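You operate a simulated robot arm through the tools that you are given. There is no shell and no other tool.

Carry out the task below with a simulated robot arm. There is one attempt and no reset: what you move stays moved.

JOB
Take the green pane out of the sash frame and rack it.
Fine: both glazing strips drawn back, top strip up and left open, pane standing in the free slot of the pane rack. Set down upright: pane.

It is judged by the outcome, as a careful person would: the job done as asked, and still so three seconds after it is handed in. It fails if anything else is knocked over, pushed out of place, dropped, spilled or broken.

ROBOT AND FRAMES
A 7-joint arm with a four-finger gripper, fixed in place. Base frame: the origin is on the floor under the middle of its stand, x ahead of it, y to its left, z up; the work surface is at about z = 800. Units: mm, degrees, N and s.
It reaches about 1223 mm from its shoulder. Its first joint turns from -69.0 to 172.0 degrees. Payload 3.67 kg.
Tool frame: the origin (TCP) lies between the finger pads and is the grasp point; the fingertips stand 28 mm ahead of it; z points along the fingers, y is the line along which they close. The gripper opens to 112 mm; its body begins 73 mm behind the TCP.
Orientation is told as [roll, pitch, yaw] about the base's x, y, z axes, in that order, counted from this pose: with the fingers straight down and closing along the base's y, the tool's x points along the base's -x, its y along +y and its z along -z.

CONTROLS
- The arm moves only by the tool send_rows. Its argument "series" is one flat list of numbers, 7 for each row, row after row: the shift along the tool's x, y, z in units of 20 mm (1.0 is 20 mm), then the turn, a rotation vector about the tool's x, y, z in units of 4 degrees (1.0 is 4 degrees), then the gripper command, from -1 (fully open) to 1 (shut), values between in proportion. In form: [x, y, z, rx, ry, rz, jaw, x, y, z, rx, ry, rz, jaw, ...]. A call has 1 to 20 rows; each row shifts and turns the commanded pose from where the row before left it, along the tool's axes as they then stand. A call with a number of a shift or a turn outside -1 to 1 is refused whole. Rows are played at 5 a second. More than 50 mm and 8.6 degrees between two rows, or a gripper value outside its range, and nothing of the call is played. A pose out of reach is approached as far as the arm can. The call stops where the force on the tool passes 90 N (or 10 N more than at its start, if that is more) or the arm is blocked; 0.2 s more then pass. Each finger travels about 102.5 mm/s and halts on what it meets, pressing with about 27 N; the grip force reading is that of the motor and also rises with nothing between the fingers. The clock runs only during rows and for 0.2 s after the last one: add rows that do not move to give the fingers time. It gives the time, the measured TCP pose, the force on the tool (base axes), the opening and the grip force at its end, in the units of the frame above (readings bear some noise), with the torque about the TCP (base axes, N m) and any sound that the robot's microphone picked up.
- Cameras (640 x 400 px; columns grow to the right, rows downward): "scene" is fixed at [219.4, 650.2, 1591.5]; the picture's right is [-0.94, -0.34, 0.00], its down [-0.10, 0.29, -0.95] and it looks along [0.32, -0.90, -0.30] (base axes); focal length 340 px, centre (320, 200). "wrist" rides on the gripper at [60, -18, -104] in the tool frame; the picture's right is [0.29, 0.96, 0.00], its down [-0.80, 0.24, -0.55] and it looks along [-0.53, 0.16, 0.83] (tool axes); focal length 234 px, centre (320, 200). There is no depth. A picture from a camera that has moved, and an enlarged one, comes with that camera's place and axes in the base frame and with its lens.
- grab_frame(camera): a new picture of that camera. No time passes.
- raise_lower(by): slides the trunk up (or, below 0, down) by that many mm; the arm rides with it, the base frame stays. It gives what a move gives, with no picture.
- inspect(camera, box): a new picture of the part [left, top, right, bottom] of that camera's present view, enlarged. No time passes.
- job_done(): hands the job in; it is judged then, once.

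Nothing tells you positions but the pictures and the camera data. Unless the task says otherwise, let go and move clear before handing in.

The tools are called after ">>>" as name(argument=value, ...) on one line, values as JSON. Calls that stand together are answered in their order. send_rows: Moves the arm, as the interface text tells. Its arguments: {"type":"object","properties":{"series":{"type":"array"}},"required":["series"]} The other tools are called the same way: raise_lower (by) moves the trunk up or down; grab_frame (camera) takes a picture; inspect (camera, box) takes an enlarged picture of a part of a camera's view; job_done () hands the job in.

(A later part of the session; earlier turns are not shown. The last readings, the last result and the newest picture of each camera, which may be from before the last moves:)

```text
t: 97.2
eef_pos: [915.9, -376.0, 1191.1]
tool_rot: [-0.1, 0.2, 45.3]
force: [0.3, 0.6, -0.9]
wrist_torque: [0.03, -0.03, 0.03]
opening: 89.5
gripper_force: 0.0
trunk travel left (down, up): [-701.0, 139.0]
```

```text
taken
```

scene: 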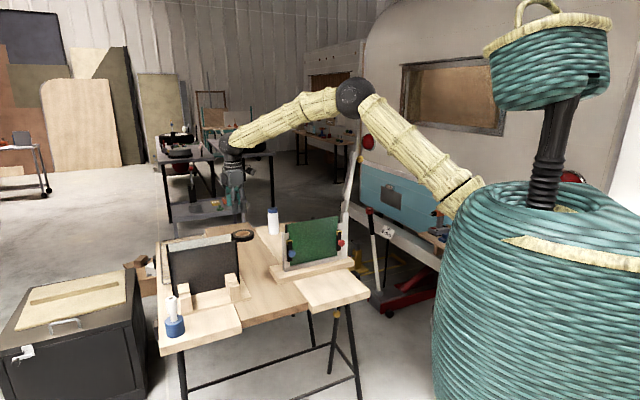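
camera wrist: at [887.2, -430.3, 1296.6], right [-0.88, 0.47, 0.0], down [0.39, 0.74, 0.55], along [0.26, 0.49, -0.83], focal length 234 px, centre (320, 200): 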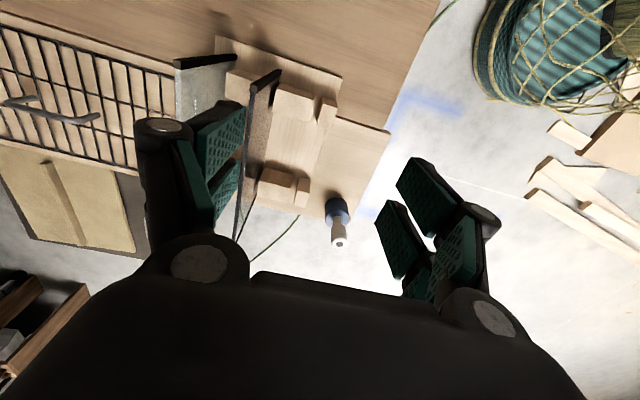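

>>> inspect(camera="wrist", box=[265, 75, 345, 130])

>>> inspect(camera="wrist", box=[240, 150, 330, 215])

>>> inspect(camera="wrist", box=[200, 30, 360, 230])

```text
7.27 times, centred on (305, 102) of wrist
camera zoom: at [887.2, -430.3, 1296.6], right [-0.88, 0.47, 0.0], down [0.39, 0.74, 0.55], along [0.26, 0.49, -0.83], focal length 1703 px, centre (429, 909)
```

zoom: 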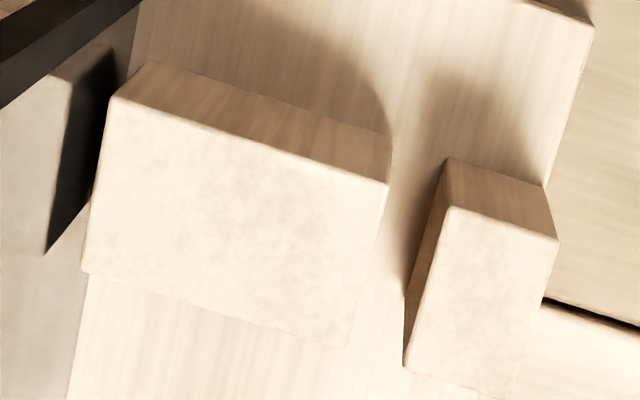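

```text
6.15 times, centred on (285, 182) of wrist
camera zoom: at [887.2, -430.3, 1296.6], right [-0.88, 0.47, 0.0], down [0.39, 0.74, 0.55], along [0.26, 0.49, -0.83], focal length 1441 px, centre (535, 308)
```

zoom: 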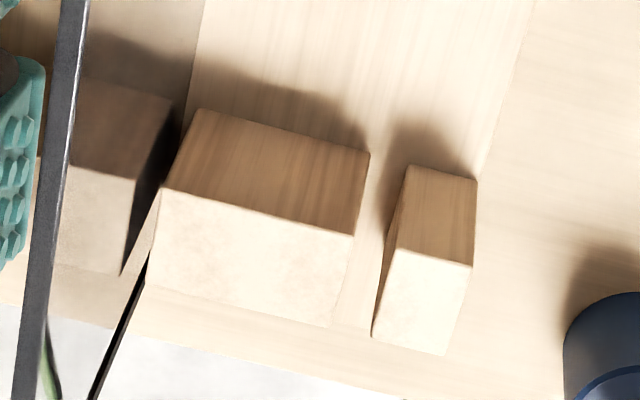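

```text
2.00 times, centred on (280, 130) of wrist
camera zoom: at [887.2, -430.3, 1296.6], right [-0.88, 0.47, 0.0], down [0.39, 0.74, 0.55], along [0.26, 0.49, -0.83], focal length 468 px, centre (400, 340)
```

zoom: 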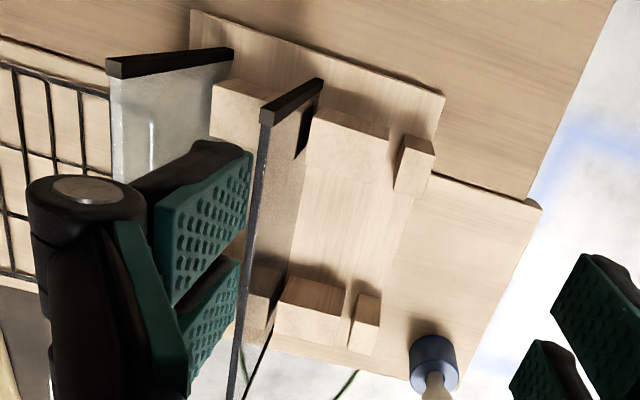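

The measured slot runs n≈-917 to -902, centred at about -910, with blocks at s 401–439 and 580–619 and tops at z≈876. Now I'll go back to the frame and centre over the pane.

>>> send_rows(series=[0.943, -0.185, 0, 0, 0, 0.05, -0.6, 0.943, -0.185, 0, 0, 0, 0, -0.6, 0.943, -0.185, 0, 0, 0, 0, -0.6, 0.943, -0.185, 0, 0, 0, 0, -0.6, 0.943, -0.185, 0, 0, 0, 0, -0.6, 0.943, -0.185, 0, 0, 0, 0, -0.6, 0.943, -0.185, 0, 0, 0, 0, -0.6, 0.943, -0.185, 0, 0, 0, 0, -0.6, 0.943, -0.185, 0, 0, 0, 0, -0.6, 0.943, -0.185, 0, 0, 0, 0, -0.6, 0.943, -0.185, 0, 0, 0, 0, -0.6, 0.943, -0.185, 0, 0, 0, 0, -0.6, 0.943, -0.185, 0, 0, 0, 0, -0.6, 0.943, -0.185, 0, 0, 0, 0, -0.6, 0.943, -0.185, 0, 0, 0, 0, -0.6, 0.943, -0.185, 0, 0, 0, 0, -0.6, 0.943, -0.185, 0, 0, 0, 0, -0.6, 0.943, -0.185, 0, 0, 0, 0, -0.6, 0, 0, 0, 0, 0, 0, -0.6])

>>> send_rows(series=[0, 0, 0.9, 0, 0, 0, -0.6, 0, 0, 0.9, 0, 0, 0, -0.6, 0, 0, 0.9, 0, 0, 0, -0.6, 0, 0, 0.9, 0, 0, 0, -0.6, 0, 0, 0.9, 0, 0, 0, -0.6, 0, 0, 0, 0, 0, 0, -0.6])

>>> grab_frame(camera="wrist")

>>> inspect(camera="scene", box=[265, 150, 385, 280])

```text
t: 101.2
eef_pos: [721.9, -663.3, 1193.7]
tool_rot: [0.2, 0.2, 44.9]
force: [0.0, -0.7, 0.1]
wrist_torque: [-0.02, 0.02, 0.03]
opening: 89.4
gripper_force: 0.1
trunk travel left (down, up): [-701.0, 139.0]
```

```text
t: 102.7
eef_pos: [721.6, -663.4, 1104.1]
tool_rot: [0.1, 0.2, 45.1]
force: [0.0, 0.4, 1.1]
wrist_torque: [0.0, -0.02, 0.02]
opening: 89.7
gripper_force: 0.0
trunk travel left (down, up): [-701.0, 139.0]
```

```text
taken
camera wrist: at [691.5, -718.3, 1207.7], right [-0.88, 0.47, 0.0], down [0.4, 0.73, 0.55], along [0.26, 0.49, -0.83], focal length 234 px, centre (320, 200)
```

wrist: 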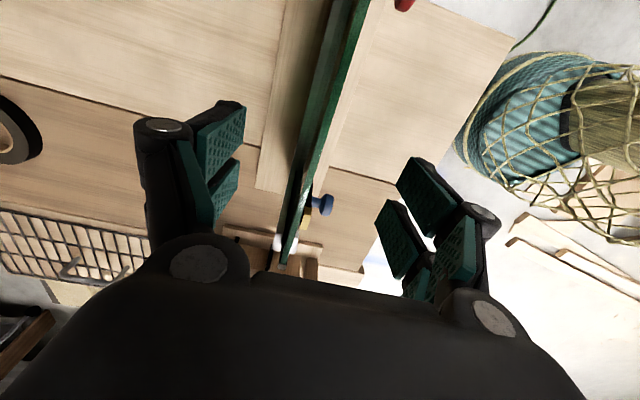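

```text
3.08 times, centred on (325, 215) of scene
camera zoom: at [219.4, 650.2, 1591.5], right [-0.94, -0.34, 0.0], down [-0.1, 0.29, -0.95], along [0.32, -0.9, -0.3], focal length 1047 px, centre (305, 154)
```

zoom: 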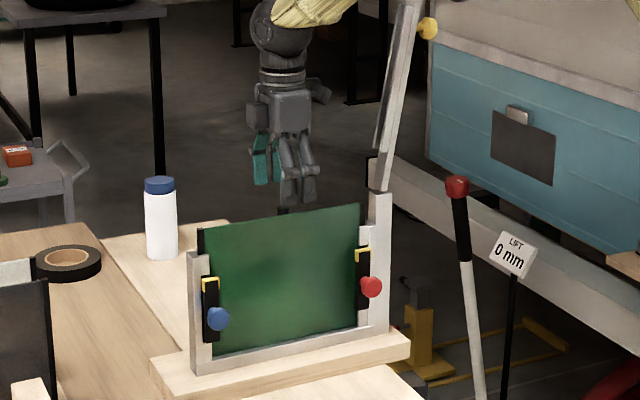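

>>> inspect(camera="wrist", box=[290, 60, 370, 130])

>>> inspect(camera="wrist", box=[260, 190, 340, 280])

```text
5.71 times, centred on (330, 95) of wrist
camera zoom: at [691.5, -718.3, 1207.7], right [-0.88, 0.47, 0.0], down [0.4, 0.73, 0.55], along [0.26, 0.49, -0.83], focal length 1338 px, centre (263, 800)
```

zoom: 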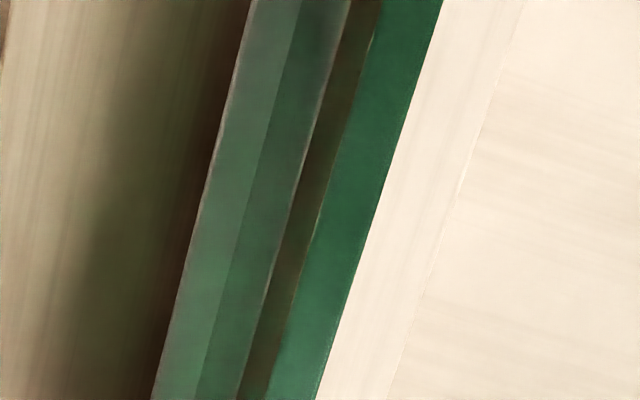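

```text
4.44 times, centred on (300, 235) of wrist
camera zoom: at [691.5, -718.3, 1207.7], right [-0.88, 0.47, 0.0], down [0.4, 0.73, 0.55], along [0.26, 0.49, -0.83], focal length 1041 px, centre (409, 44)
```

zoom: 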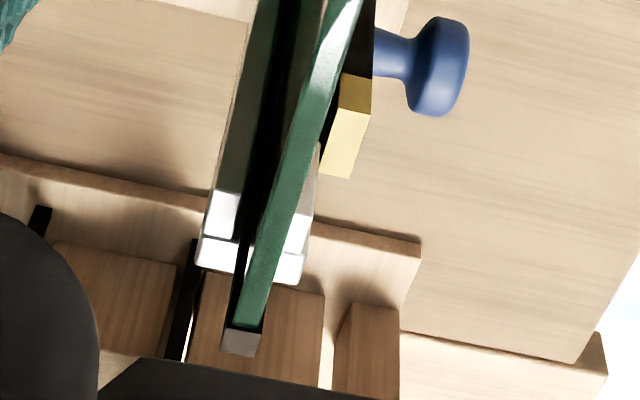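

The pane's top edge is centred at n≈-980, right under the gripper. I'll descend so the pads cover about the top 50 mm of the pane, then close.

>>> send_rows(series=[-0.04, -0.03, 0.7, 0, 0, -0.06, -0.6, -0.04, 0, 0.7, 0, 0, 0, -0.6, 0, 0, 0.7, 0, 0, 0, -0.6, 0, 0, 0.7, 0, 0, 0, -0.6, 0, 0, 0.7, 0, 0, 0, -0.6, 0, 0, 0.6, 0, 0, 0, -0.6, 0, 0, 0, 0, 0, 0, -0.6])

>>> inspect(camera="scene", box=[265, 150, 385, 280])

>>> grab_frame(camera="wrist")

```text
t: 104.2
eef_pos: [723.2, -662.6, 1019.9]
tool_rot: [0.0, 0.3, 45.2]
force: [-0.1, 0.4, 0.2]
wrist_torque: [0.02, 0.03, 0.01]
opening: 89.5
gripper_force: 0.1
trunk travel left (down, up): [-701.0, 139.0]
```

```text
3.08 times, centred on (325, 215) of scene
camera zoom: at [219.4, 650.2, 1591.5], right [-0.94, -0.34, 0.0], down [-0.1, 0.29, -0.95], along [0.32, -0.9, -0.3], focal length 1047 px, centre (305, 154)
```

zoom: 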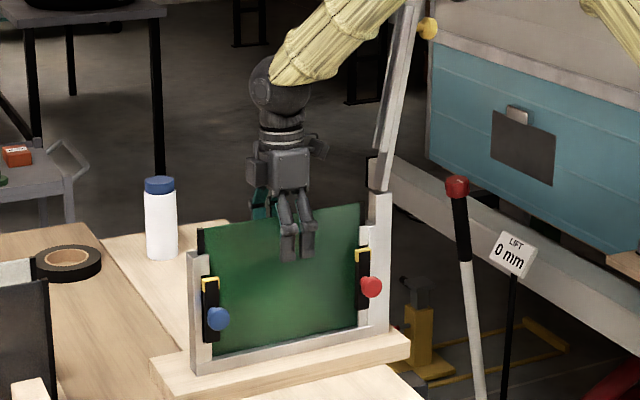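

```text
taken
camera wrist: at [694.1, -718.3, 1124.8], right [-0.88, 0.47, 0.0], down [0.39, 0.74, 0.55], along [0.26, 0.49, -0.83], focal length 234 px, centre (320, 200)
```

wrist: 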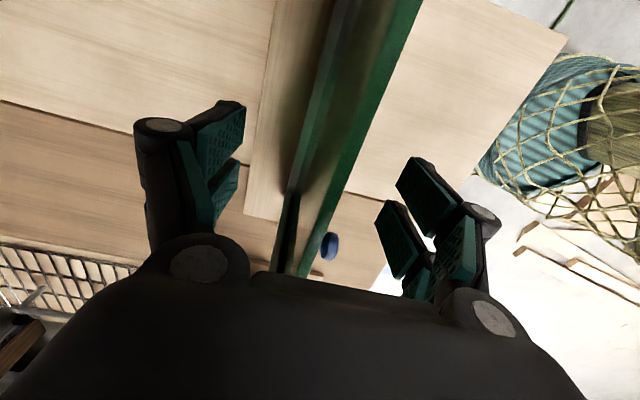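

The fingers straddle the pane top. I'll close gradually.

>>> send_rows(series=[0, 0, 0, 0, 0, 0, 0, 0, 0, 0, 0, 0, 0, 0.4, 0, 0, 0, 0, 0, 0, 0.7, 0, 0, 0, 0, 0, 0, 0.85, 0, 0, 0, 0, 0, 0, 1, 0, 0, 0, 0, 0, 0, 1, 0, 0, 0, 0, 0, 0, 1])

>>> grab_frame(camera="wrist")

```text
t: 105.8
eef_pos: [722.7, -662.6, 1020.1]
tool_rot: [0.2, 0.2, 45.1]
force: [0.0, -0.6, -0.6]
wrist_torque: [0.02, -0.01, -0.14]
opening: 5.9
gripper_force: 27.1
trunk travel left (down, up): [-701.0, 139.0]
```

```text
taken
camera wrist: at [694.4, -718.5, 1124.7], right [-0.88, 0.47, 0.0], down [0.39, 0.74, 0.55], along [0.26, 0.49, -0.83], focal length 234 px, centre (320, 200)
```

wrist: 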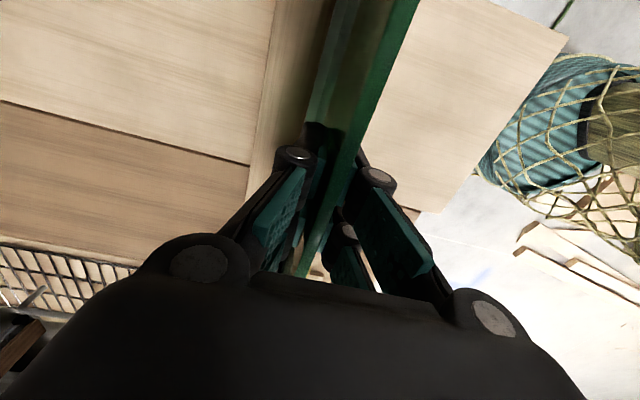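

Gripped, with the opening at 5.9 mm and little side force. I'll lift slowly by 10 mm and check the load.

>>> send_rows(series=[0, 0, -0.15, 0, 0, 0, 1, 0, 0, -0.15, 0, 0, 0, 1, 0, 0, -0.2, 0, 0, 0, 1, 0, 0, 0, 0, 0, 0, 1])

>>> inspect(camera="scene", box=[275, 200, 355, 280])

```text
t: 106.8
eef_pos: [723.8, -663.2, 1030.2]
tool_rot: [0.1, 0.1, 45.1]
force: [0.9, -0.1, -3.1]
wrist_torque: [0.02, 0.02, -0.03]
opening: 5.8
gripper_force: 27.0
trunk travel left (down, up): [-701.0, 139.0]
```

```text
5.00 times, centred on (315, 240) of scene
camera zoom: at [219.4, 650.2, 1591.5], right [-0.94, -0.34, 0.0], down [-0.1, 0.29, -0.95], along [0.32, -0.9, -0.3], focal length 1701 px, centre (345, 0)
```

zoom: 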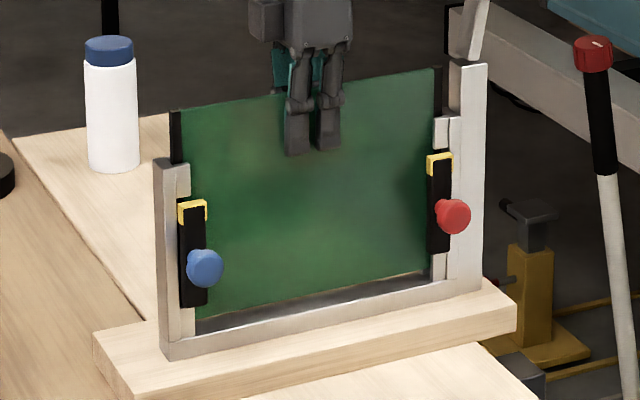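

The pane comes up freely, at about 3 N of weight. I'll continue lifting straight up.

>>> send_rows(series=[0, 0, -0.4, 0, 0, 0, 1, 0, 0, -0.5, 0, 0, 0, 1, 0, 0, -0.5, 0, 0, 0, 1, 0, 0, -0.5, 0, 0, 0, 1, 0, 0, -0.5, 0, 0, 0, 1, 0, 0, -0.5, 0, 0, 0, 1, 0, 0, -0.5, 0, 0, 0, 1, 0, 0, -0.5, 0, 0, 0, 1, 0, 0, 0, 0, 0, 0, 1])

>>> inspect(camera="scene", box=[275, 190, 355, 270])

```text
t: 108.8
eef_pos: [724.5, -663.5, 1108.1]
tool_rot: [0.2, 0.1, 45.1]
force: [-0.3, 0.1, -2.9]
wrist_torque: [0.01, 0.02, 0.03]
opening: 6.1
gripper_force: 27.1
trunk travel left (down, up): [-701.0, 139.0]
```

```text
5.00 times, centred on (315, 230) of scene
camera zoom: at [219.4, 650.2, 1591.5], right [-0.94, -0.34, 0.0], down [-0.1, 0.29, -0.95], along [0.32, -0.9, -0.3], focal length 1701 px, centre (345, 50)
```

zoom: 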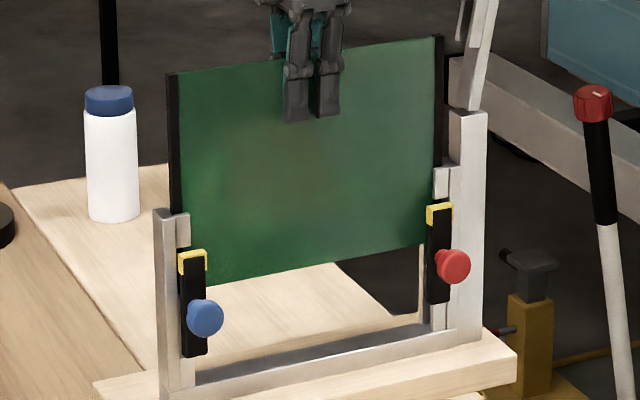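

Still free with no side force. Continuing the lift until the pane bottom clears the frame.

>>> send_rows(series=[0, 0, -0.5, 0, 0, 0, 1, 0, 0, -0.5, 0, 0, 0, 1, 0, 0, -0.5, 0, 0, 0, 1, 0, 0, -0.5, 0, 0, 0, 1, 0, 0, -0.5, 0, 0, 0, 1, 0, 0, -0.5, 0, 0, 0, 1, 0, 0, -0.5, 0, 0, 0, 1, 0, 0, -0.5, 0, 0, 0, 1, 0, 0, -0.5, 0, 0, 0, 1, 0, 0, -0.5, 0, 0, 0, 1, 0, 0, -0.5, 0, 0, 0, 1, 0, 0, -0.5, 0, 0, 0, 1, 0, 0, -0.5, 0, 0, 0, 1, 0, 0, -0.5, 0, 0, 0, 1, 0, 0, -0.5, 0, 0, 0, 1, 0, 0, 0, 0, 0, 0, 1])

>>> grab_frame(camera="scene")

>>> grab_frame(camera="wrist")

```text
t: 112.2
eef_pos: [726.5, -663.4, 1257.5]
tool_rot: [0.1, 0.2, 45.2]
force: [-0.1, 0.1, -3.1]
wrist_torque: [0.03, 0.01, 0.02]
opening: 5.8
gripper_force: 26.4
trunk travel left (down, up): [-701.0, 139.0]
```

```text
taken
```

scene: 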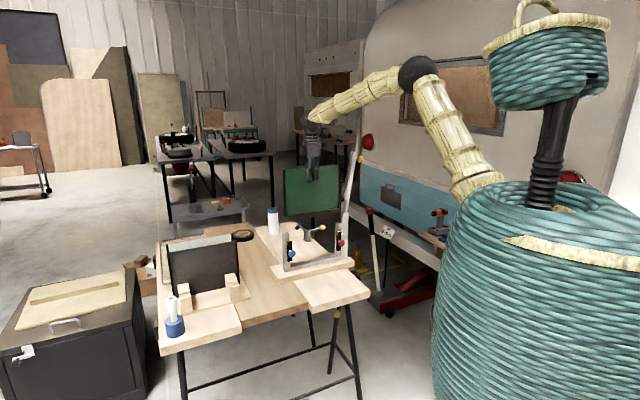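

```text
taken
camera wrist: at [697.0, -719.0, 1362.8], right [-0.88, 0.47, 0.0], down [0.39, 0.74, 0.55], along [0.26, 0.49, -0.83], focal length 234 px, centre (320, 200)
```

wrist: 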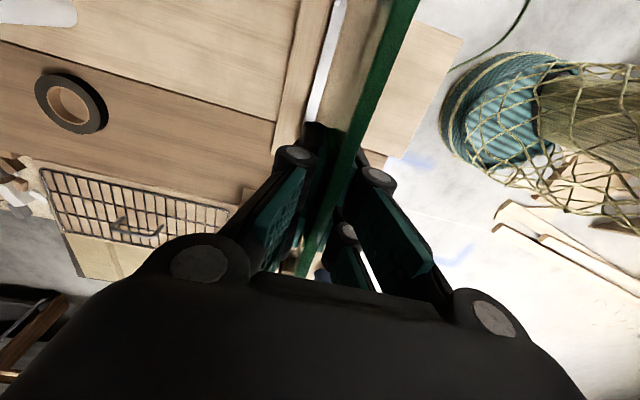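

The pane is clear of the frame. I'll check its bottom clearance and measure its height.

>>> inspect(camera="scene", box=[270, 150, 370, 270])

```text
3.33 times, centred on (320, 210) of scene
camera zoom: at [219.4, 650.2, 1591.5], right [-0.94, -0.34, 0.0], down [-0.1, 0.29, -0.95], along [0.32, -0.9, -0.3], focal length 1134 px, centre (320, 167)
```

zoom: 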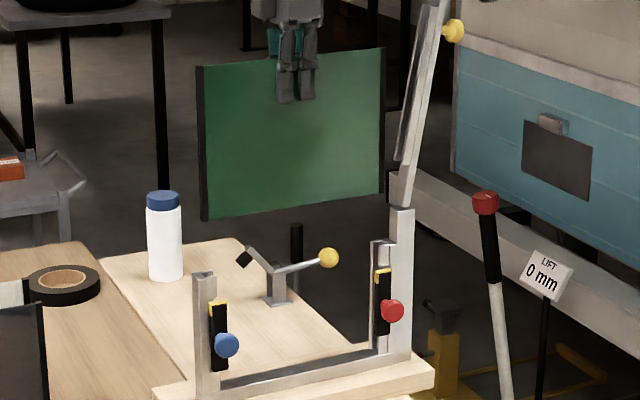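

The pane is about 260 × 197 mm. Its bottom is at z≈1092, some 165 mm below the TCP, and it clears everything on the way. I'll carry it over to above the free slot.

>>> send_rows(series=[-0.3, 0.05, 0, 0, 0, 0, 1, -0.6, 0.09, 0, 0, 0, 0, 1, -0.9, 0.137, 0, 0, 0, 0, 1, -0.9, 0.137, 0, 0, 0, 0, 1, -0.9, 0.137, 0, 0, 0, 0, 1, -0.9, 0.137, 0, 0, 0, 0, 1, -0.9, 0.137, 0, 0, 0, 0, 1, -0.9, 0.137, 0, 0, 0, 0, 1, -0.9, 0.137, 0, 0, 0, 0, 1, -0.9, 0.137, 0, 0, 0, 0, 1, -0.9, 0.137, 0, 0, 0, 0, 1, -0.9, 0.137, 0, 0, 0, 0, 1, -0.9, 0.137, 0, 0, 0, 0, 1, -0.9, 0.137, 0, 0, 0, 0, 1, -0.6, 0.09, 0, 0, 0, 0, 1, -0.3, 0.05, 0, 0, 0, 0, 1, 0, 0, 0, 0, 0, 0, 1])

>>> grab_frame(camera="scene")

```text
t: 115.8
eef_pos: [875.7, -457.4, 1257.0]
tool_rot: [0.1, 0.1, 45.2]
force: [-0.6, -0.6, -2.9]
wrist_torque: [0.03, -0.02, -0.04]
opening: 6.2
gripper_force: 27.5
trunk travel left (down, up): [-701.0, 139.0]
```

```text
taken
```

scene: 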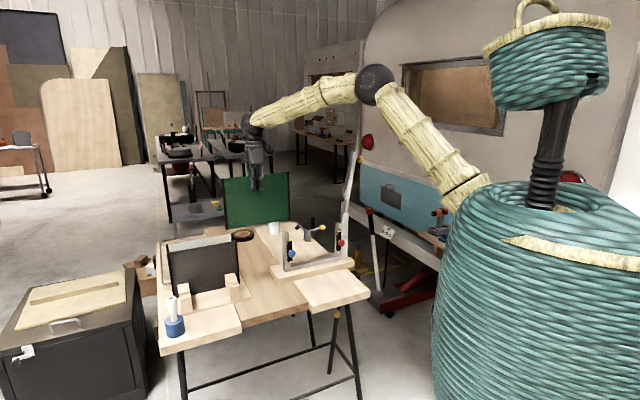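

>>> send_rows(series=[-0.4, 0.06, 0, 0, 0, 0, 1, -0.7, 0.104, 0, 0, 0, 0, 1, -0.9, 0.134, 0, 0, 0, 0, 1, -0.9, 0.134, 0, 0, 0, 0, 1, -0.9, 0.134, 0, 0, 0, 0, 1, -0.9, 0.134, 0, 0, 0, 0, 1, -0.9, 0.134, 0, 0, 0, 0, 1, -0.9, 0.134, 0, 0, 0, 0, 1, -0.9, 0.134, 0, 0, 0, 0, 1, -0.9, 0.134, 0, 0, 0, 0, 1, -0.9, 0.134, 0, 0, 0, 0, 1, -0.9, 0.134, 0, 0, 0, 0, 1, -0.66, 0.1, 0, 0, 0, 0, 1, 0, 0, 0, 0, 0, 0, 1])

>>> grab_frame(camera="scene")

>>> grab_frame(camera="wrist")

```text
t: 118.8
eef_pos: [1005.1, -281.9, 1257.4]
tool_rot: [0.1, 0.3, 45.2]
force: [-0.9, 0.4, -2.3]
wrist_torque: [-0.03, 0.0, -0.06]
opening: 6.0
gripper_force: 26.9
trunk travel left (down, up): [-701.0, 139.0]
```

```text
taken
```

scene: 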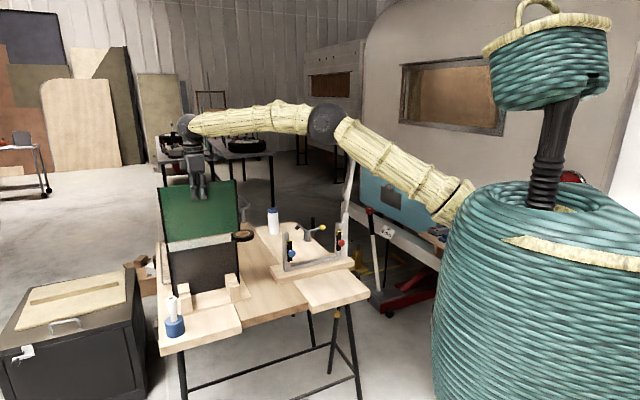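

```text
taken
camera wrist: at [974.8, -336.9, 1361.5], right [-0.88, 0.47, 0.0], down [0.39, 0.74, 0.55], along [0.26, 0.49, -0.83], focal length 234 px, centre (320, 200)
```

wrist: 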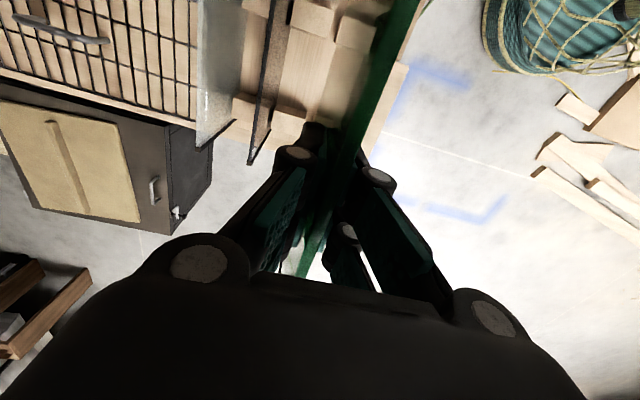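

The pane is directly above the free slot (s=511, n=-910). I'll lower with the trunk until the pane bottom is about 30 mm above the blocks, then check alignment.

>>> raise_lower(by=-185)

>>> inspect(camera="scene", box=[150, 200, 260, 330])

>>> grab_frame(camera="wrist")

```text
t: 120.9
eef_pos: [1004.4, -281.4, 1072.4]
tool_rot: [0.1, 0.3, 45.3]
force: [-1.1, 0.6, -3.5]
wrist_torque: [-0.01, 0.0, 0.01]
opening: 5.9
gripper_force: 26.9
trunk travel left (down, up): [-516.0, 324.0]
```

```text
3.08 times, centred on (205, 265) of scene
camera zoom: at [219.4, 650.2, 1591.5], right [-0.94, -0.34, 0.0], down [-0.1, 0.29, -0.95], along [0.32, -0.9, -0.3], focal length 1047 px, centre (674, 0)
```

zoom: 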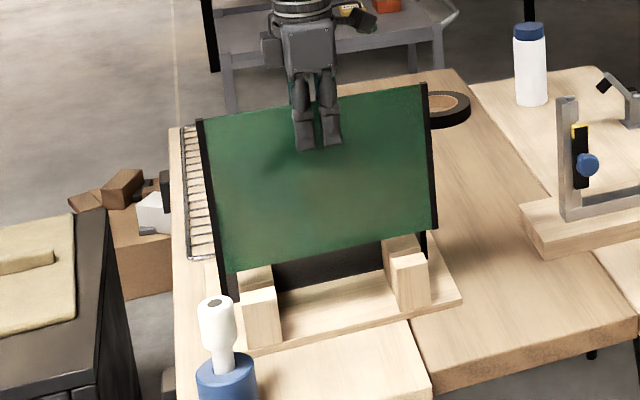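

```text
taken
camera wrist: at [975.0, -336.4, 1176.5], right [-0.88, 0.47, 0.0], down [0.39, 0.74, 0.55], along [0.26, 0.49, -0.83], focal length 234 px, centre (320, 200)
```

wrist: 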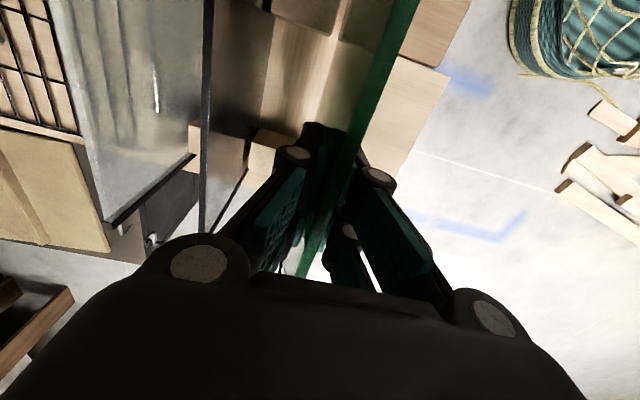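

>>> inspect(camera="wrist", box=[260, 0, 460, 130])

>>> inspect(camera="scene", box=[212, 268, 242, 304])

>>> inspect(camera="scene", box=[166, 276, 196, 316])

```text
3.08 times, centred on (360, 65) of wrist
camera zoom: at [975.0, -336.4, 1176.5], right [-0.88, 0.47, 0.0], down [0.39, 0.74, 0.55], along [0.26, 0.49, -0.83], focal length 720 px, centre (197, 615)
```

zoom: 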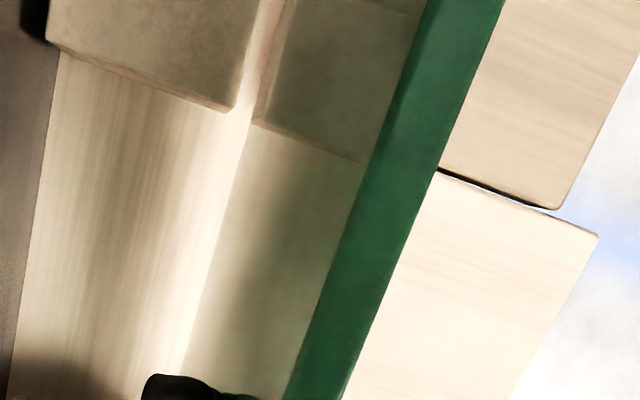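

```text
11.11 times, centred on (227, 286) of scene
camera zoom: at [219.4, 650.2, 1591.5], right [-0.94, -0.34, 0.0], down [-0.1, 0.29, -0.95], along [0.32, -0.9, -0.3], focal length 3780 px, centre (1353, -756)
```

zoom: 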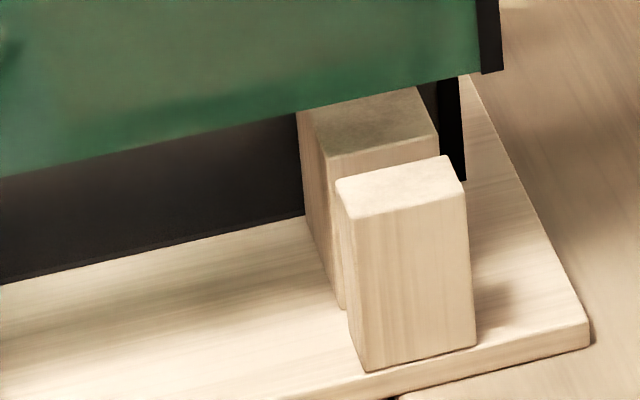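

```text
10.00 times, centred on (181, 296) of scene
camera zoom: at [219.4, 650.2, 1591.5], right [-0.94, -0.34, 0.0], down [-0.1, 0.29, -0.95], along [0.32, -0.9, -0.3], focal length 3402 px, centre (1710, -760)
```

zoom: 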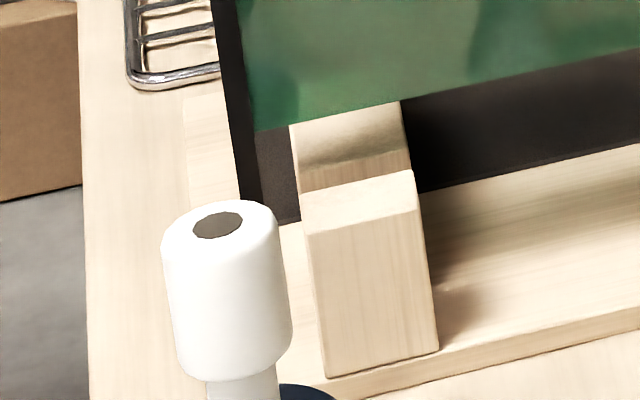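

The reflection in the pane shows it centred in the slot, about 4 mm clear on each side. I'll lower it slowly with the arm while watching the force.

>>> send_rows(series=[0, 0, 0.3, 0, 0, 0, 1, 0, 0, 0.3, 0, 0, 0, 1, 0, 0, 0.3, 0, 0, 0, 1, 0, 0, 0.3, 0, 0, 0, 1, 0, 0, 0.3, 0, 0, 0, 1, 0, 0, 0.3, 0, 0, 0, 1, 0, 0, 0.3, 0, 0, 0, 1, 0, 0, 0, 0, 0, 0, 1])

>>> inspect(camera="scene", box=[212, 268, 242, 304])

>>> inspect(camera="scene", box=[166, 276, 196, 316])

>>> inspect(camera="wrist", box=[260, 0, 460, 130])

```text
t: 122.7
eef_pos: [1004.2, -280.4, 1029.5]
tool_rot: [0.1, 0.2, 45.3]
force: [0.0, -0.3, -2.5]
wrist_torque: [0.01, -0.02, 0.0]
opening: 6.3
gripper_force: 27.0
trunk travel left (down, up): [-516.0, 324.0]
```

```text
11.11 times, centred on (227, 286) of scene
camera zoom: at [219.4, 650.2, 1591.5], right [-0.94, -0.34, 0.0], down [-0.1, 0.29, -0.95], along [0.32, -0.9, -0.3], focal length 3780 px, centre (1353, -756)
```

zoom: 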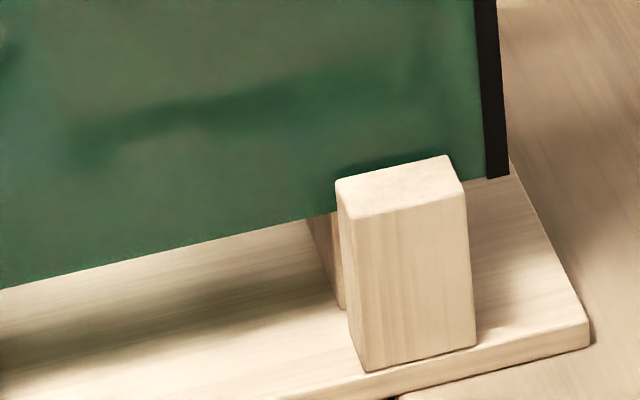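

```text
10.00 times, centred on (181, 296) of scene
camera zoom: at [219.4, 650.2, 1591.5], right [-0.94, -0.34, 0.0], down [-0.1, 0.29, -0.95], along [0.32, -0.9, -0.3], focal length 3402 px, centre (1710, -760)
```

zoom: 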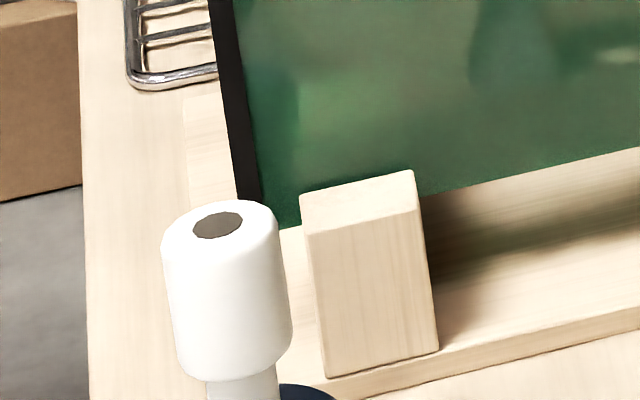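

```text
3.08 times, centred on (360, 65) of wrist
camera zoom: at [975.5, -335.8, 1134.2], right [-0.88, 0.47, 0.0], down [0.39, 0.74, 0.55], along [0.26, 0.49, -0.83], focal length 720 px, centre (197, 615)
```

zoom: 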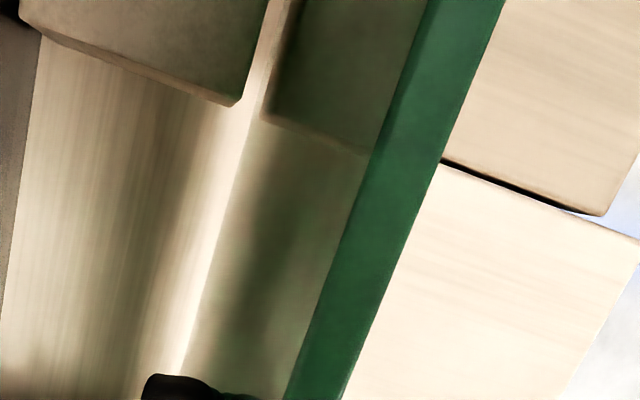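

The pane bottom is inside both slot pairs with no contact. I'll keep lowering, more slowly near the bottom.

>>> send_rows(series=[0, 0, 0.25, 0, 0, 0, 1, 0, 0, 0.25, 0, 0, 0, 1, 0, 0, 0.25, 0, 0, 0, 1, 0, 0, 0.25, 0, 0, 0, 1, 0, 0, 0.25, 0, 0, 0, 1, 0, 0, 0.25, 0, 0, 0, 1, 0, 0, 0, 0, 0, 0, 1])

>>> inspect(camera="scene", box=[195, 250, 245, 310])

```text
t: 124.3
eef_pos: [1003.6, -281.4, 999.1]
tool_rot: [0.1, 0.2, 45.2]
force: [-0.8, 0.5, -4.0]
wrist_torque: [-0.03, -0.01, -0.01]
opening: 5.9
gripper_force: 27.0
trunk travel left (down, up): [-516.0, 324.0]
```

```text
6.67 times, centred on (220, 280) of scene
camera zoom: at [219.4, 650.2, 1591.5], right [-0.94, -0.34, 0.0], down [-0.1, 0.29, -0.95], along [0.32, -0.9, -0.3], focal length 2268 px, centre (987, -333)
```

zoom: 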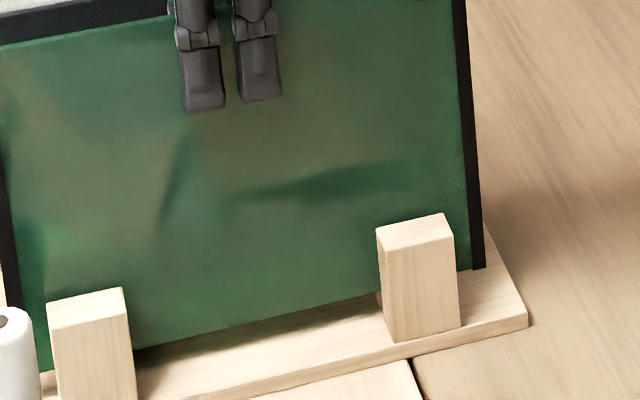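

About 15 mm to go. I'll use 2 mm steps now and watch for the weight to unload.

>>> send_rows(series=[0, 0, 0.1, 0, 0, 0, 1, 0, 0, 0.1, 0, 0, 0, 1, 0, 0, 0.1, 0, 0, 0, 1, 0, 0, 0.1, 0, 0, 0, 1, 0, 0, 0.1, 0, 0, 0, 1, 0, 0, 0, 0, 0, 0, 1])

>>> send_rows(series=[0, 0, 0.1, 0, 0, 0, 1, 0, 0, 0.1, 0, 0, 0, 1, 0, 0, 0, 0, 0, 0, 1])

>>> inspect(camera="scene", box=[195, 250, 245, 310])

```text
t: 125.7
eef_pos: [1004.4, -281.5, 991.1]
tool_rot: [0.2, 0.1, 45.2]
force: [0.0, -0.4, -3.2]
wrist_torque: [0.01, -0.02, 0.02]
opening: 5.9
gripper_force: 27.4
trunk travel left (down, up): [-516.0, 324.0]
```

```text
t: 126.5
eef_pos: [1004.6, -281.4, 986.0]
tool_rot: [0.0, 0.3, 45.2]
force: [-0.6, -0.2, -3.7]
wrist_torque: [0.01, -0.03, 0.0]
opening: 6.0
gripper_force: 26.7
trunk travel left (down, up): [-516.0, 324.0]
```

```text
6.67 times, centred on (220, 280) of scene
camera zoom: at [219.4, 650.2, 1591.5], right [-0.94, -0.34, 0.0], down [-0.1, 0.29, -0.95], along [0.32, -0.9, -0.3], focal length 2268 px, centre (987, -333)
```

zoom: 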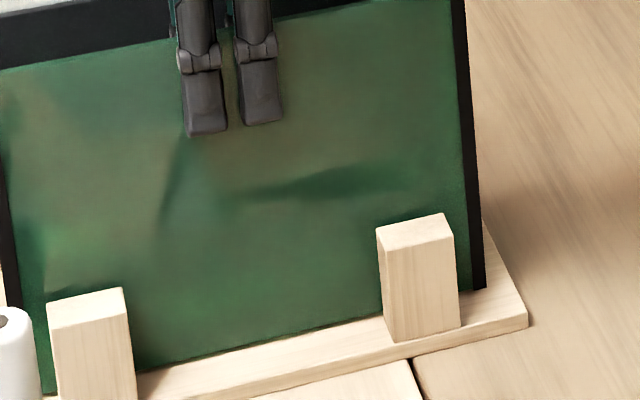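

>>> send_rows(series=[0, 0, 0.1, 0, 0, 0, 1, 0, 0, 0.1, 0, 0, 0, 1, 0, 0, 0, 0, 0, 0, 1])

>>> send_rows(series=[0, 0, 0.1, 0, 0, 0, 1, 0, 0, 0, 0, 0, 0, 1])

>>> send_rows(series=[0, 0, 0.1, 0, 0, 0, 1, 0, 0, 0, 0, 0, 0, 1])

```text
t: 127.3
eef_pos: [1004.0, -282.6, 982.6]
tool_rot: [0.1, 0.2, 45.2]
force: [0.2, 0.5, 1.3]
wrist_torque: [-0.11, 0.09, 0.02]
opening: 6.1
gripper_force: 26.9
trunk travel left (down, up): [-516.0, 324.0]
```

```text
t: 127.9
eef_pos: [1003.3, -281.4, 981.4]
tool_rot: [-0.1, 0.1, 45.2]
force: [1.7, 1.6, 12.6]
wrist_torque: [-0.4, 0.36, -0.01]
opening: 6.4
gripper_force: 27.0
trunk travel left (down, up): [-516.0, 324.0]
```

```text
t: 128.5
eef_pos: [1002.6, -280.8, 980.5]
tool_rot: [-0.1, 0.1, 45.3]
force: [3.8, 2.5, 23.2]
wrist_torque: [0.1, -0.11, 0.02]
opening: 6.2
gripper_force: 27.3
trunk travel left (down, up): [-516.0, 324.0]
```

The pane has touched down, with the upward force rising to 23 N. I'll ease off the pressure and check the picture before releasing.

>>> send_rows(series=[0, 0, -0.1, 0, 0, 0, 1, 0, 0, -0.04, 0, 0, 0, 1, 0, 0, 0, 0, 0, 0, 1])

>>> inspect(camera="scene", box=[155, 225, 255, 325])

>>> inspect(camera="scene", box=[212, 268, 242, 304])

>>> inspect(camera="wrist", box=[200, 0, 460, 150])

```text
t: 129.3
eef_pos: [1004.0, -281.0, 981.1]
tool_rot: [-0.1, 0.2, 45.3]
force: [3.9, 3.7, 10.5]
wrist_torque: [0.46, -0.41, 0.04]
opening: 5.9
gripper_force: 26.8
trunk travel left (down, up): [-516.0, 324.0]
```

```text
4.00 times, centred on (205, 275) of scene
camera zoom: at [219.4, 650.2, 1591.5], right [-0.94, -0.34, 0.0], down [-0.1, 0.29, -0.95], along [0.32, -0.9, -0.3], focal length 1361 px, centre (780, -100)
```

zoom: 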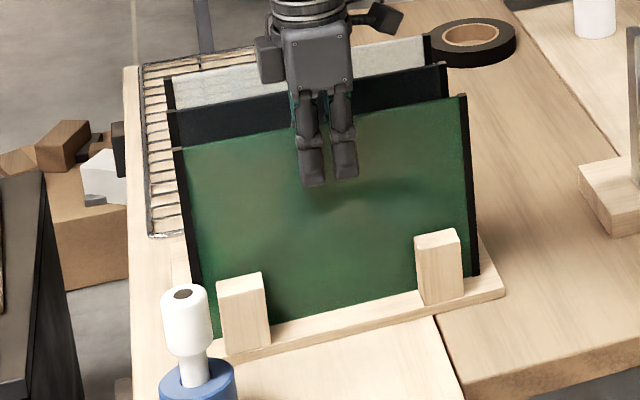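

```text
11.11 times, centred on (227, 286) of scene
camera zoom: at [219.4, 650.2, 1591.5], right [-0.94, -0.34, 0.0], down [-0.1, 0.29, -0.95], along [0.32, -0.9, -0.3], focal length 3780 px, centre (1353, -756)
```

zoom: 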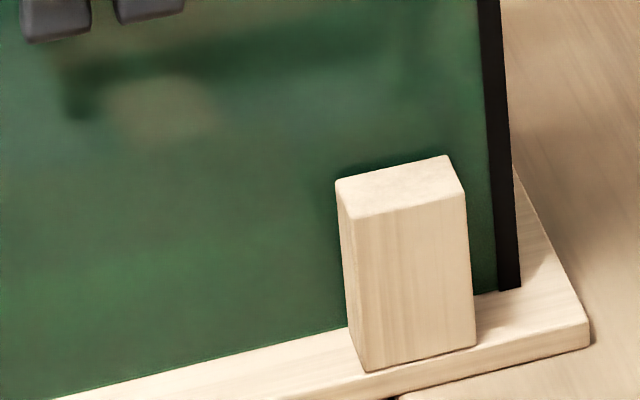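

```text
2.46 times, centred on (330, 75) of wrist
camera zoom: at [973.5, -335.7, 1085.4], right [-0.88, 0.47, 0.0], down [0.39, 0.74, 0.55], along [0.26, 0.49, -0.83], focal length 576 px, centre (295, 508)
```

zoom: 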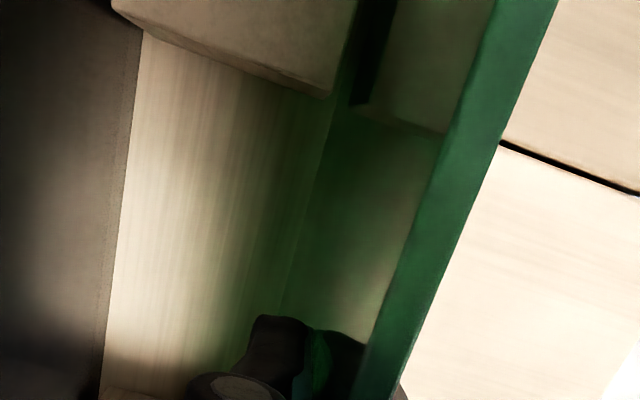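

The pane stands in the free slot, level with its neighbours. I'll ease off the last bit of pressure and open the fingers slowly so it settles gently.

>>> send_rows(series=[0, 0, -0.06, 0, 0, 0, 1, 0, 0, 0, 0, 0, 0, 1])

>>> send_rows(series=[0, 0, 0, 0, 0, 0, 0.88, 0, 0, 0, 0, 0, 0, 0.84, 0, 0, 0, 0, 0, 0, 0.8, 0, 0, 0, 0, 0, 0, 0.75, 0, 0, 0, 0, 0, 0, 0.7, 0, 0, 0, 0, 0, 0, 0.65, 0, 0, 0, 0, 0, 0, 0.6, 0, 0, 0, 0, 0, 0, 0.55, 0, 0, 0, 0, 0, 0, 0.5, 0, 0, 0, 0, 0, 0, 0.45, 0, 0, 0, 0, 0, 0, 0.4, 0, 0, 0, 0, 0, 0, 0.4])

>>> inspect(camera="scene", box=[155, 225, 255, 325])

>>> grab_frame(camera="wrist")

```text
t: 129.9
eef_pos: [1003.9, -283.0, 980.7]
tool_rot: [0.2, 0.3, 45.2]
force: [1.2, 0.7, 1.0]
wrist_torque: [0.34, -0.29, 0.02]
opening: 6.2
gripper_force: 27.3
trunk travel left (down, up): [-516.0, 324.0]
```

```text
t: 132.5
eef_pos: [1004.1, -281.0, 982.7]
tool_rot: [0.1, 0.2, 45.2]
force: [0.3, -0.1, -0.3]
wrist_torque: [-0.03, 0.01, 0.01]
opening: 33.6
gripper_force: 0.1
trunk travel left (down, up): [-516.0, 324.0]
```

```text
4.00 times, centred on (205, 275) of scene
camera zoom: at [219.4, 650.2, 1591.5], right [-0.94, -0.34, 0.0], down [-0.1, 0.29, -0.95], along [0.32, -0.9, -0.3], focal length 1361 px, centre (780, -100)
```

zoom: 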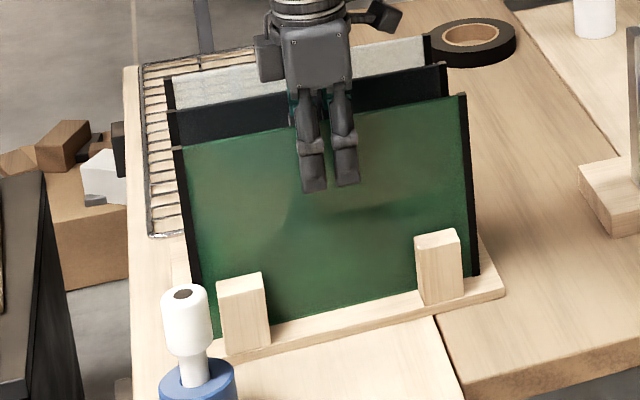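

```text
taken
camera wrist: at [974.8, -336.3, 1086.5], right [-0.88, 0.47, 0.0], down [0.39, 0.74, 0.55], along [0.26, 0.49, -0.83], focal length 234 px, centre (320, 200)
```

wrist: 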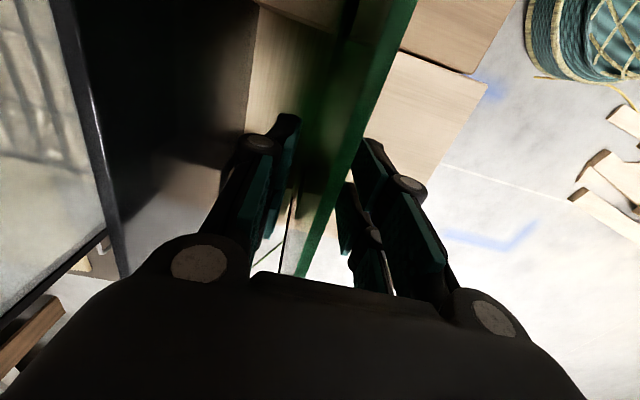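

The pane stands by itself, upright. I'll open a little more and lift straight up, away from it.

>>> send_rows(series=[0, 0, 0, 0, 0, 0, 0.3, 0, 0, 0, 0, 0, 0, 0.2, 0, 0, 0, 0, 0, 0, 0.1, 0, 0, 0, 0, 0, 0, 0, 0, 0, -0.3, 0, 0, 0, 0, 0, 0, -0.4, 0, 0, 0, 0, 0, 0, -0.5, 0, 0, 0, 0, 0, 0, -0.5, 0, 0, 0, 0, 0, 0, -0.5, 0, 0, 0, 0, 0, 0, -0.5, 0, 0, 0, 0, 0, 0, 0, 0, 0, 0, 0])

>>> inspect(camera="scene", box=[155, 225, 255, 325])

>>> grab_frame(camera="wrist")

```text
t: 134.9
eef_pos: [1003.2, -280.3, 1035.6]
tool_rot: [0.1, 0.2, 45.2]
force: [0.1, -0.1, 0.3]
wrist_torque: [-0.01, -0.01, -0.03]
opening: 56.0
gripper_force: 0.0
trunk travel left (down, up): [-516.0, 324.0]
```

```text
4.00 times, centred on (205, 275) of scene
camera zoom: at [219.4, 650.2, 1591.5], right [-0.94, -0.34, 0.0], down [-0.1, 0.29, -0.95], along [0.32, -0.9, -0.3], focal length 1361 px, centre (780, -100)
```

zoom: 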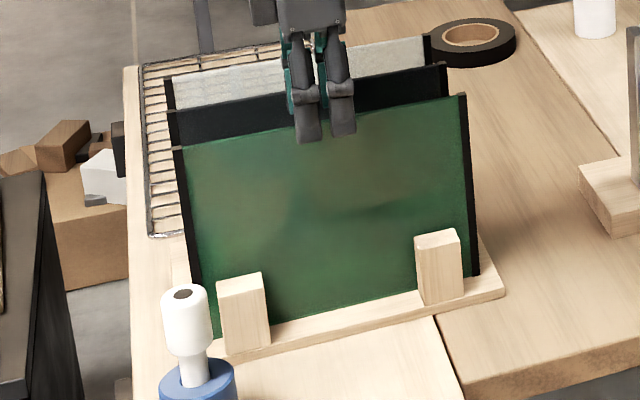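

```text
taken
camera wrist: at [975.2, -336.6, 1140.9], right [-0.88, 0.47, 0.0], down [0.39, 0.74, 0.55], along [0.26, 0.49, -0.83], focal length 234 px, centre (320, 200)
```

wrist: 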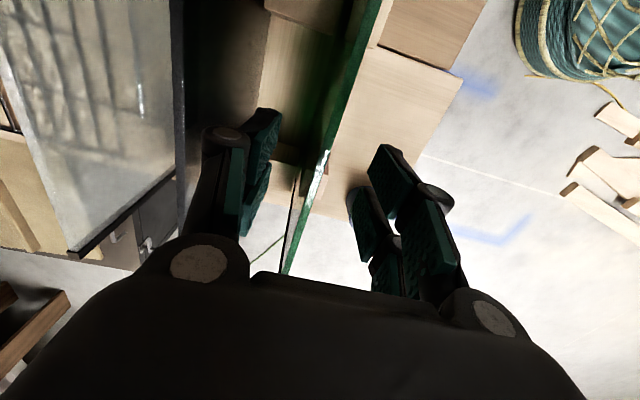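

The pane stays standing. I'll raise clear and then check the whole scene.

>>> raise_lower(by=220)

>>> grab_frame(camera="scene")

>>> inspect(camera="scene", box=[265, 130, 385, 280])

>>> inspect(camera="scene", box=[275, 215, 355, 275])

>>> inspect(camera="wrist", box=[180, 0, 420, 230])

```text
t: 137.2
eef_pos: [1004.7, -282.4, 1254.9]
tool_rot: [0.1, 0.2, 45.2]
force: [0.6, 0.6, -0.4]
wrist_torque: [0.01, -0.03, 0.02]
opening: 55.9
gripper_force: 0.1
trunk travel left (down, up): [-736.0, 104.0]
```

```text
taken
```

scene: 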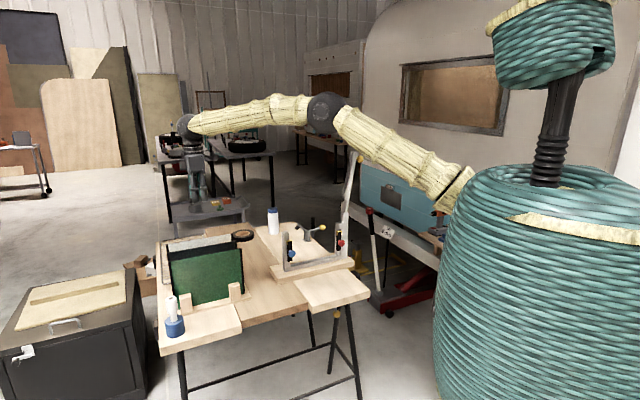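

```text
2.67 times, centred on (325, 205) of scene
camera zoom: at [219.4, 650.2, 1591.5], right [-0.94, -0.34, 0.0], down [-0.1, 0.29, -0.95], along [0.32, -0.9, -0.3], focal length 907 px, centre (307, 187)
```

zoom: 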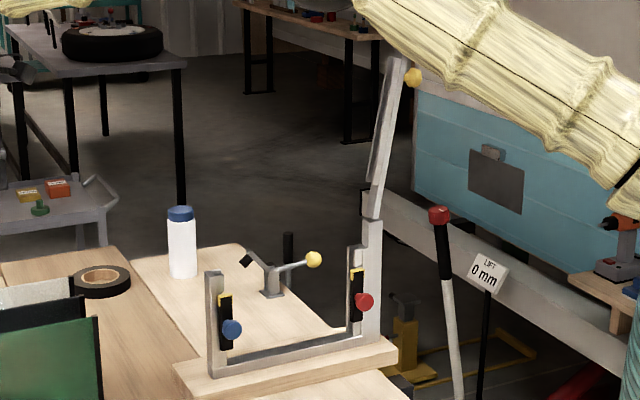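

```text
6.67 times, centred on (315, 245) of scene
camera zoom: at [219.4, 650.2, 1591.5], right [-0.94, -0.34, 0.0], down [-0.1, 0.29, -0.95], along [0.32, -0.9, -0.3], focal length 2268 px, centre (353, -100)
```

zoom: 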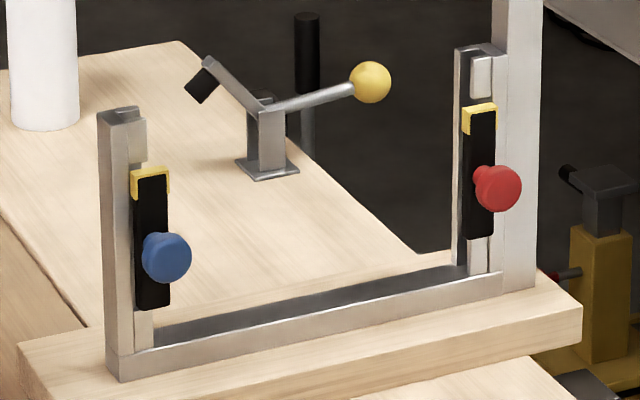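

```text
1.74 times, centred on (300, 115) of wrist
camera zoom: at [975.2, -336.6, 1360.7], right [-0.88, 0.47, 0.0], down [0.39, 0.74, 0.55], along [0.26, 0.49, -0.83], focal length 407 px, centre (355, 348)
```

zoom: 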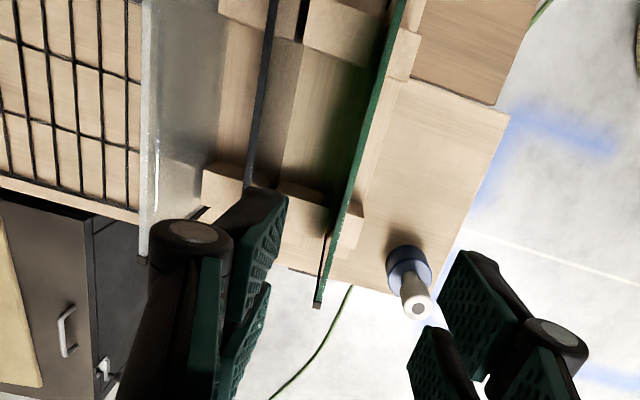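

The pane is racked, the rail is open, and nothing else has moved. I'll double-check both strips with the same zoom boxes I used before pulling them.

>>> inspect(camera="scene", box=[280, 228, 302, 274])

>>> inspect(camera="scene", box=[330, 226, 352, 262])

```text
8.70 times, centred on (291, 251) of scene
camera zoom: at [219.4, 650.2, 1591.5], right [-0.94, -0.34, 0.0], down [-0.1, 0.29, -0.95], along [0.32, -0.9, -0.3], focal length 2958 px, centre (572, -244)
```

zoom: 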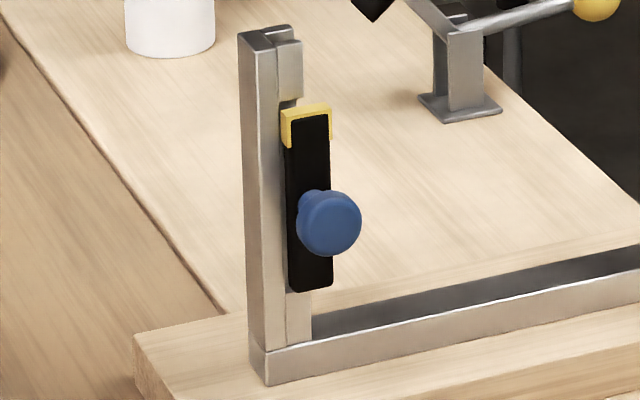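

```text
11.11 times, centred on (341, 244) of scene
camera zoom: at [219.4, 650.2, 1591.5], right [-0.94, -0.34, 0.0], down [-0.1, 0.29, -0.95], along [0.32, -0.9, -0.3], focal length 3780 px, centre (87, -289)
```

zoom: 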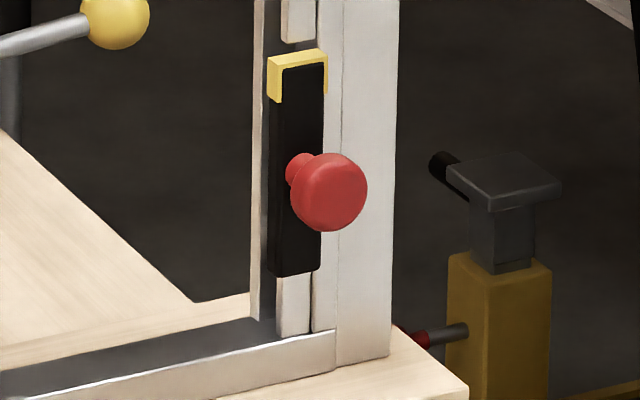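

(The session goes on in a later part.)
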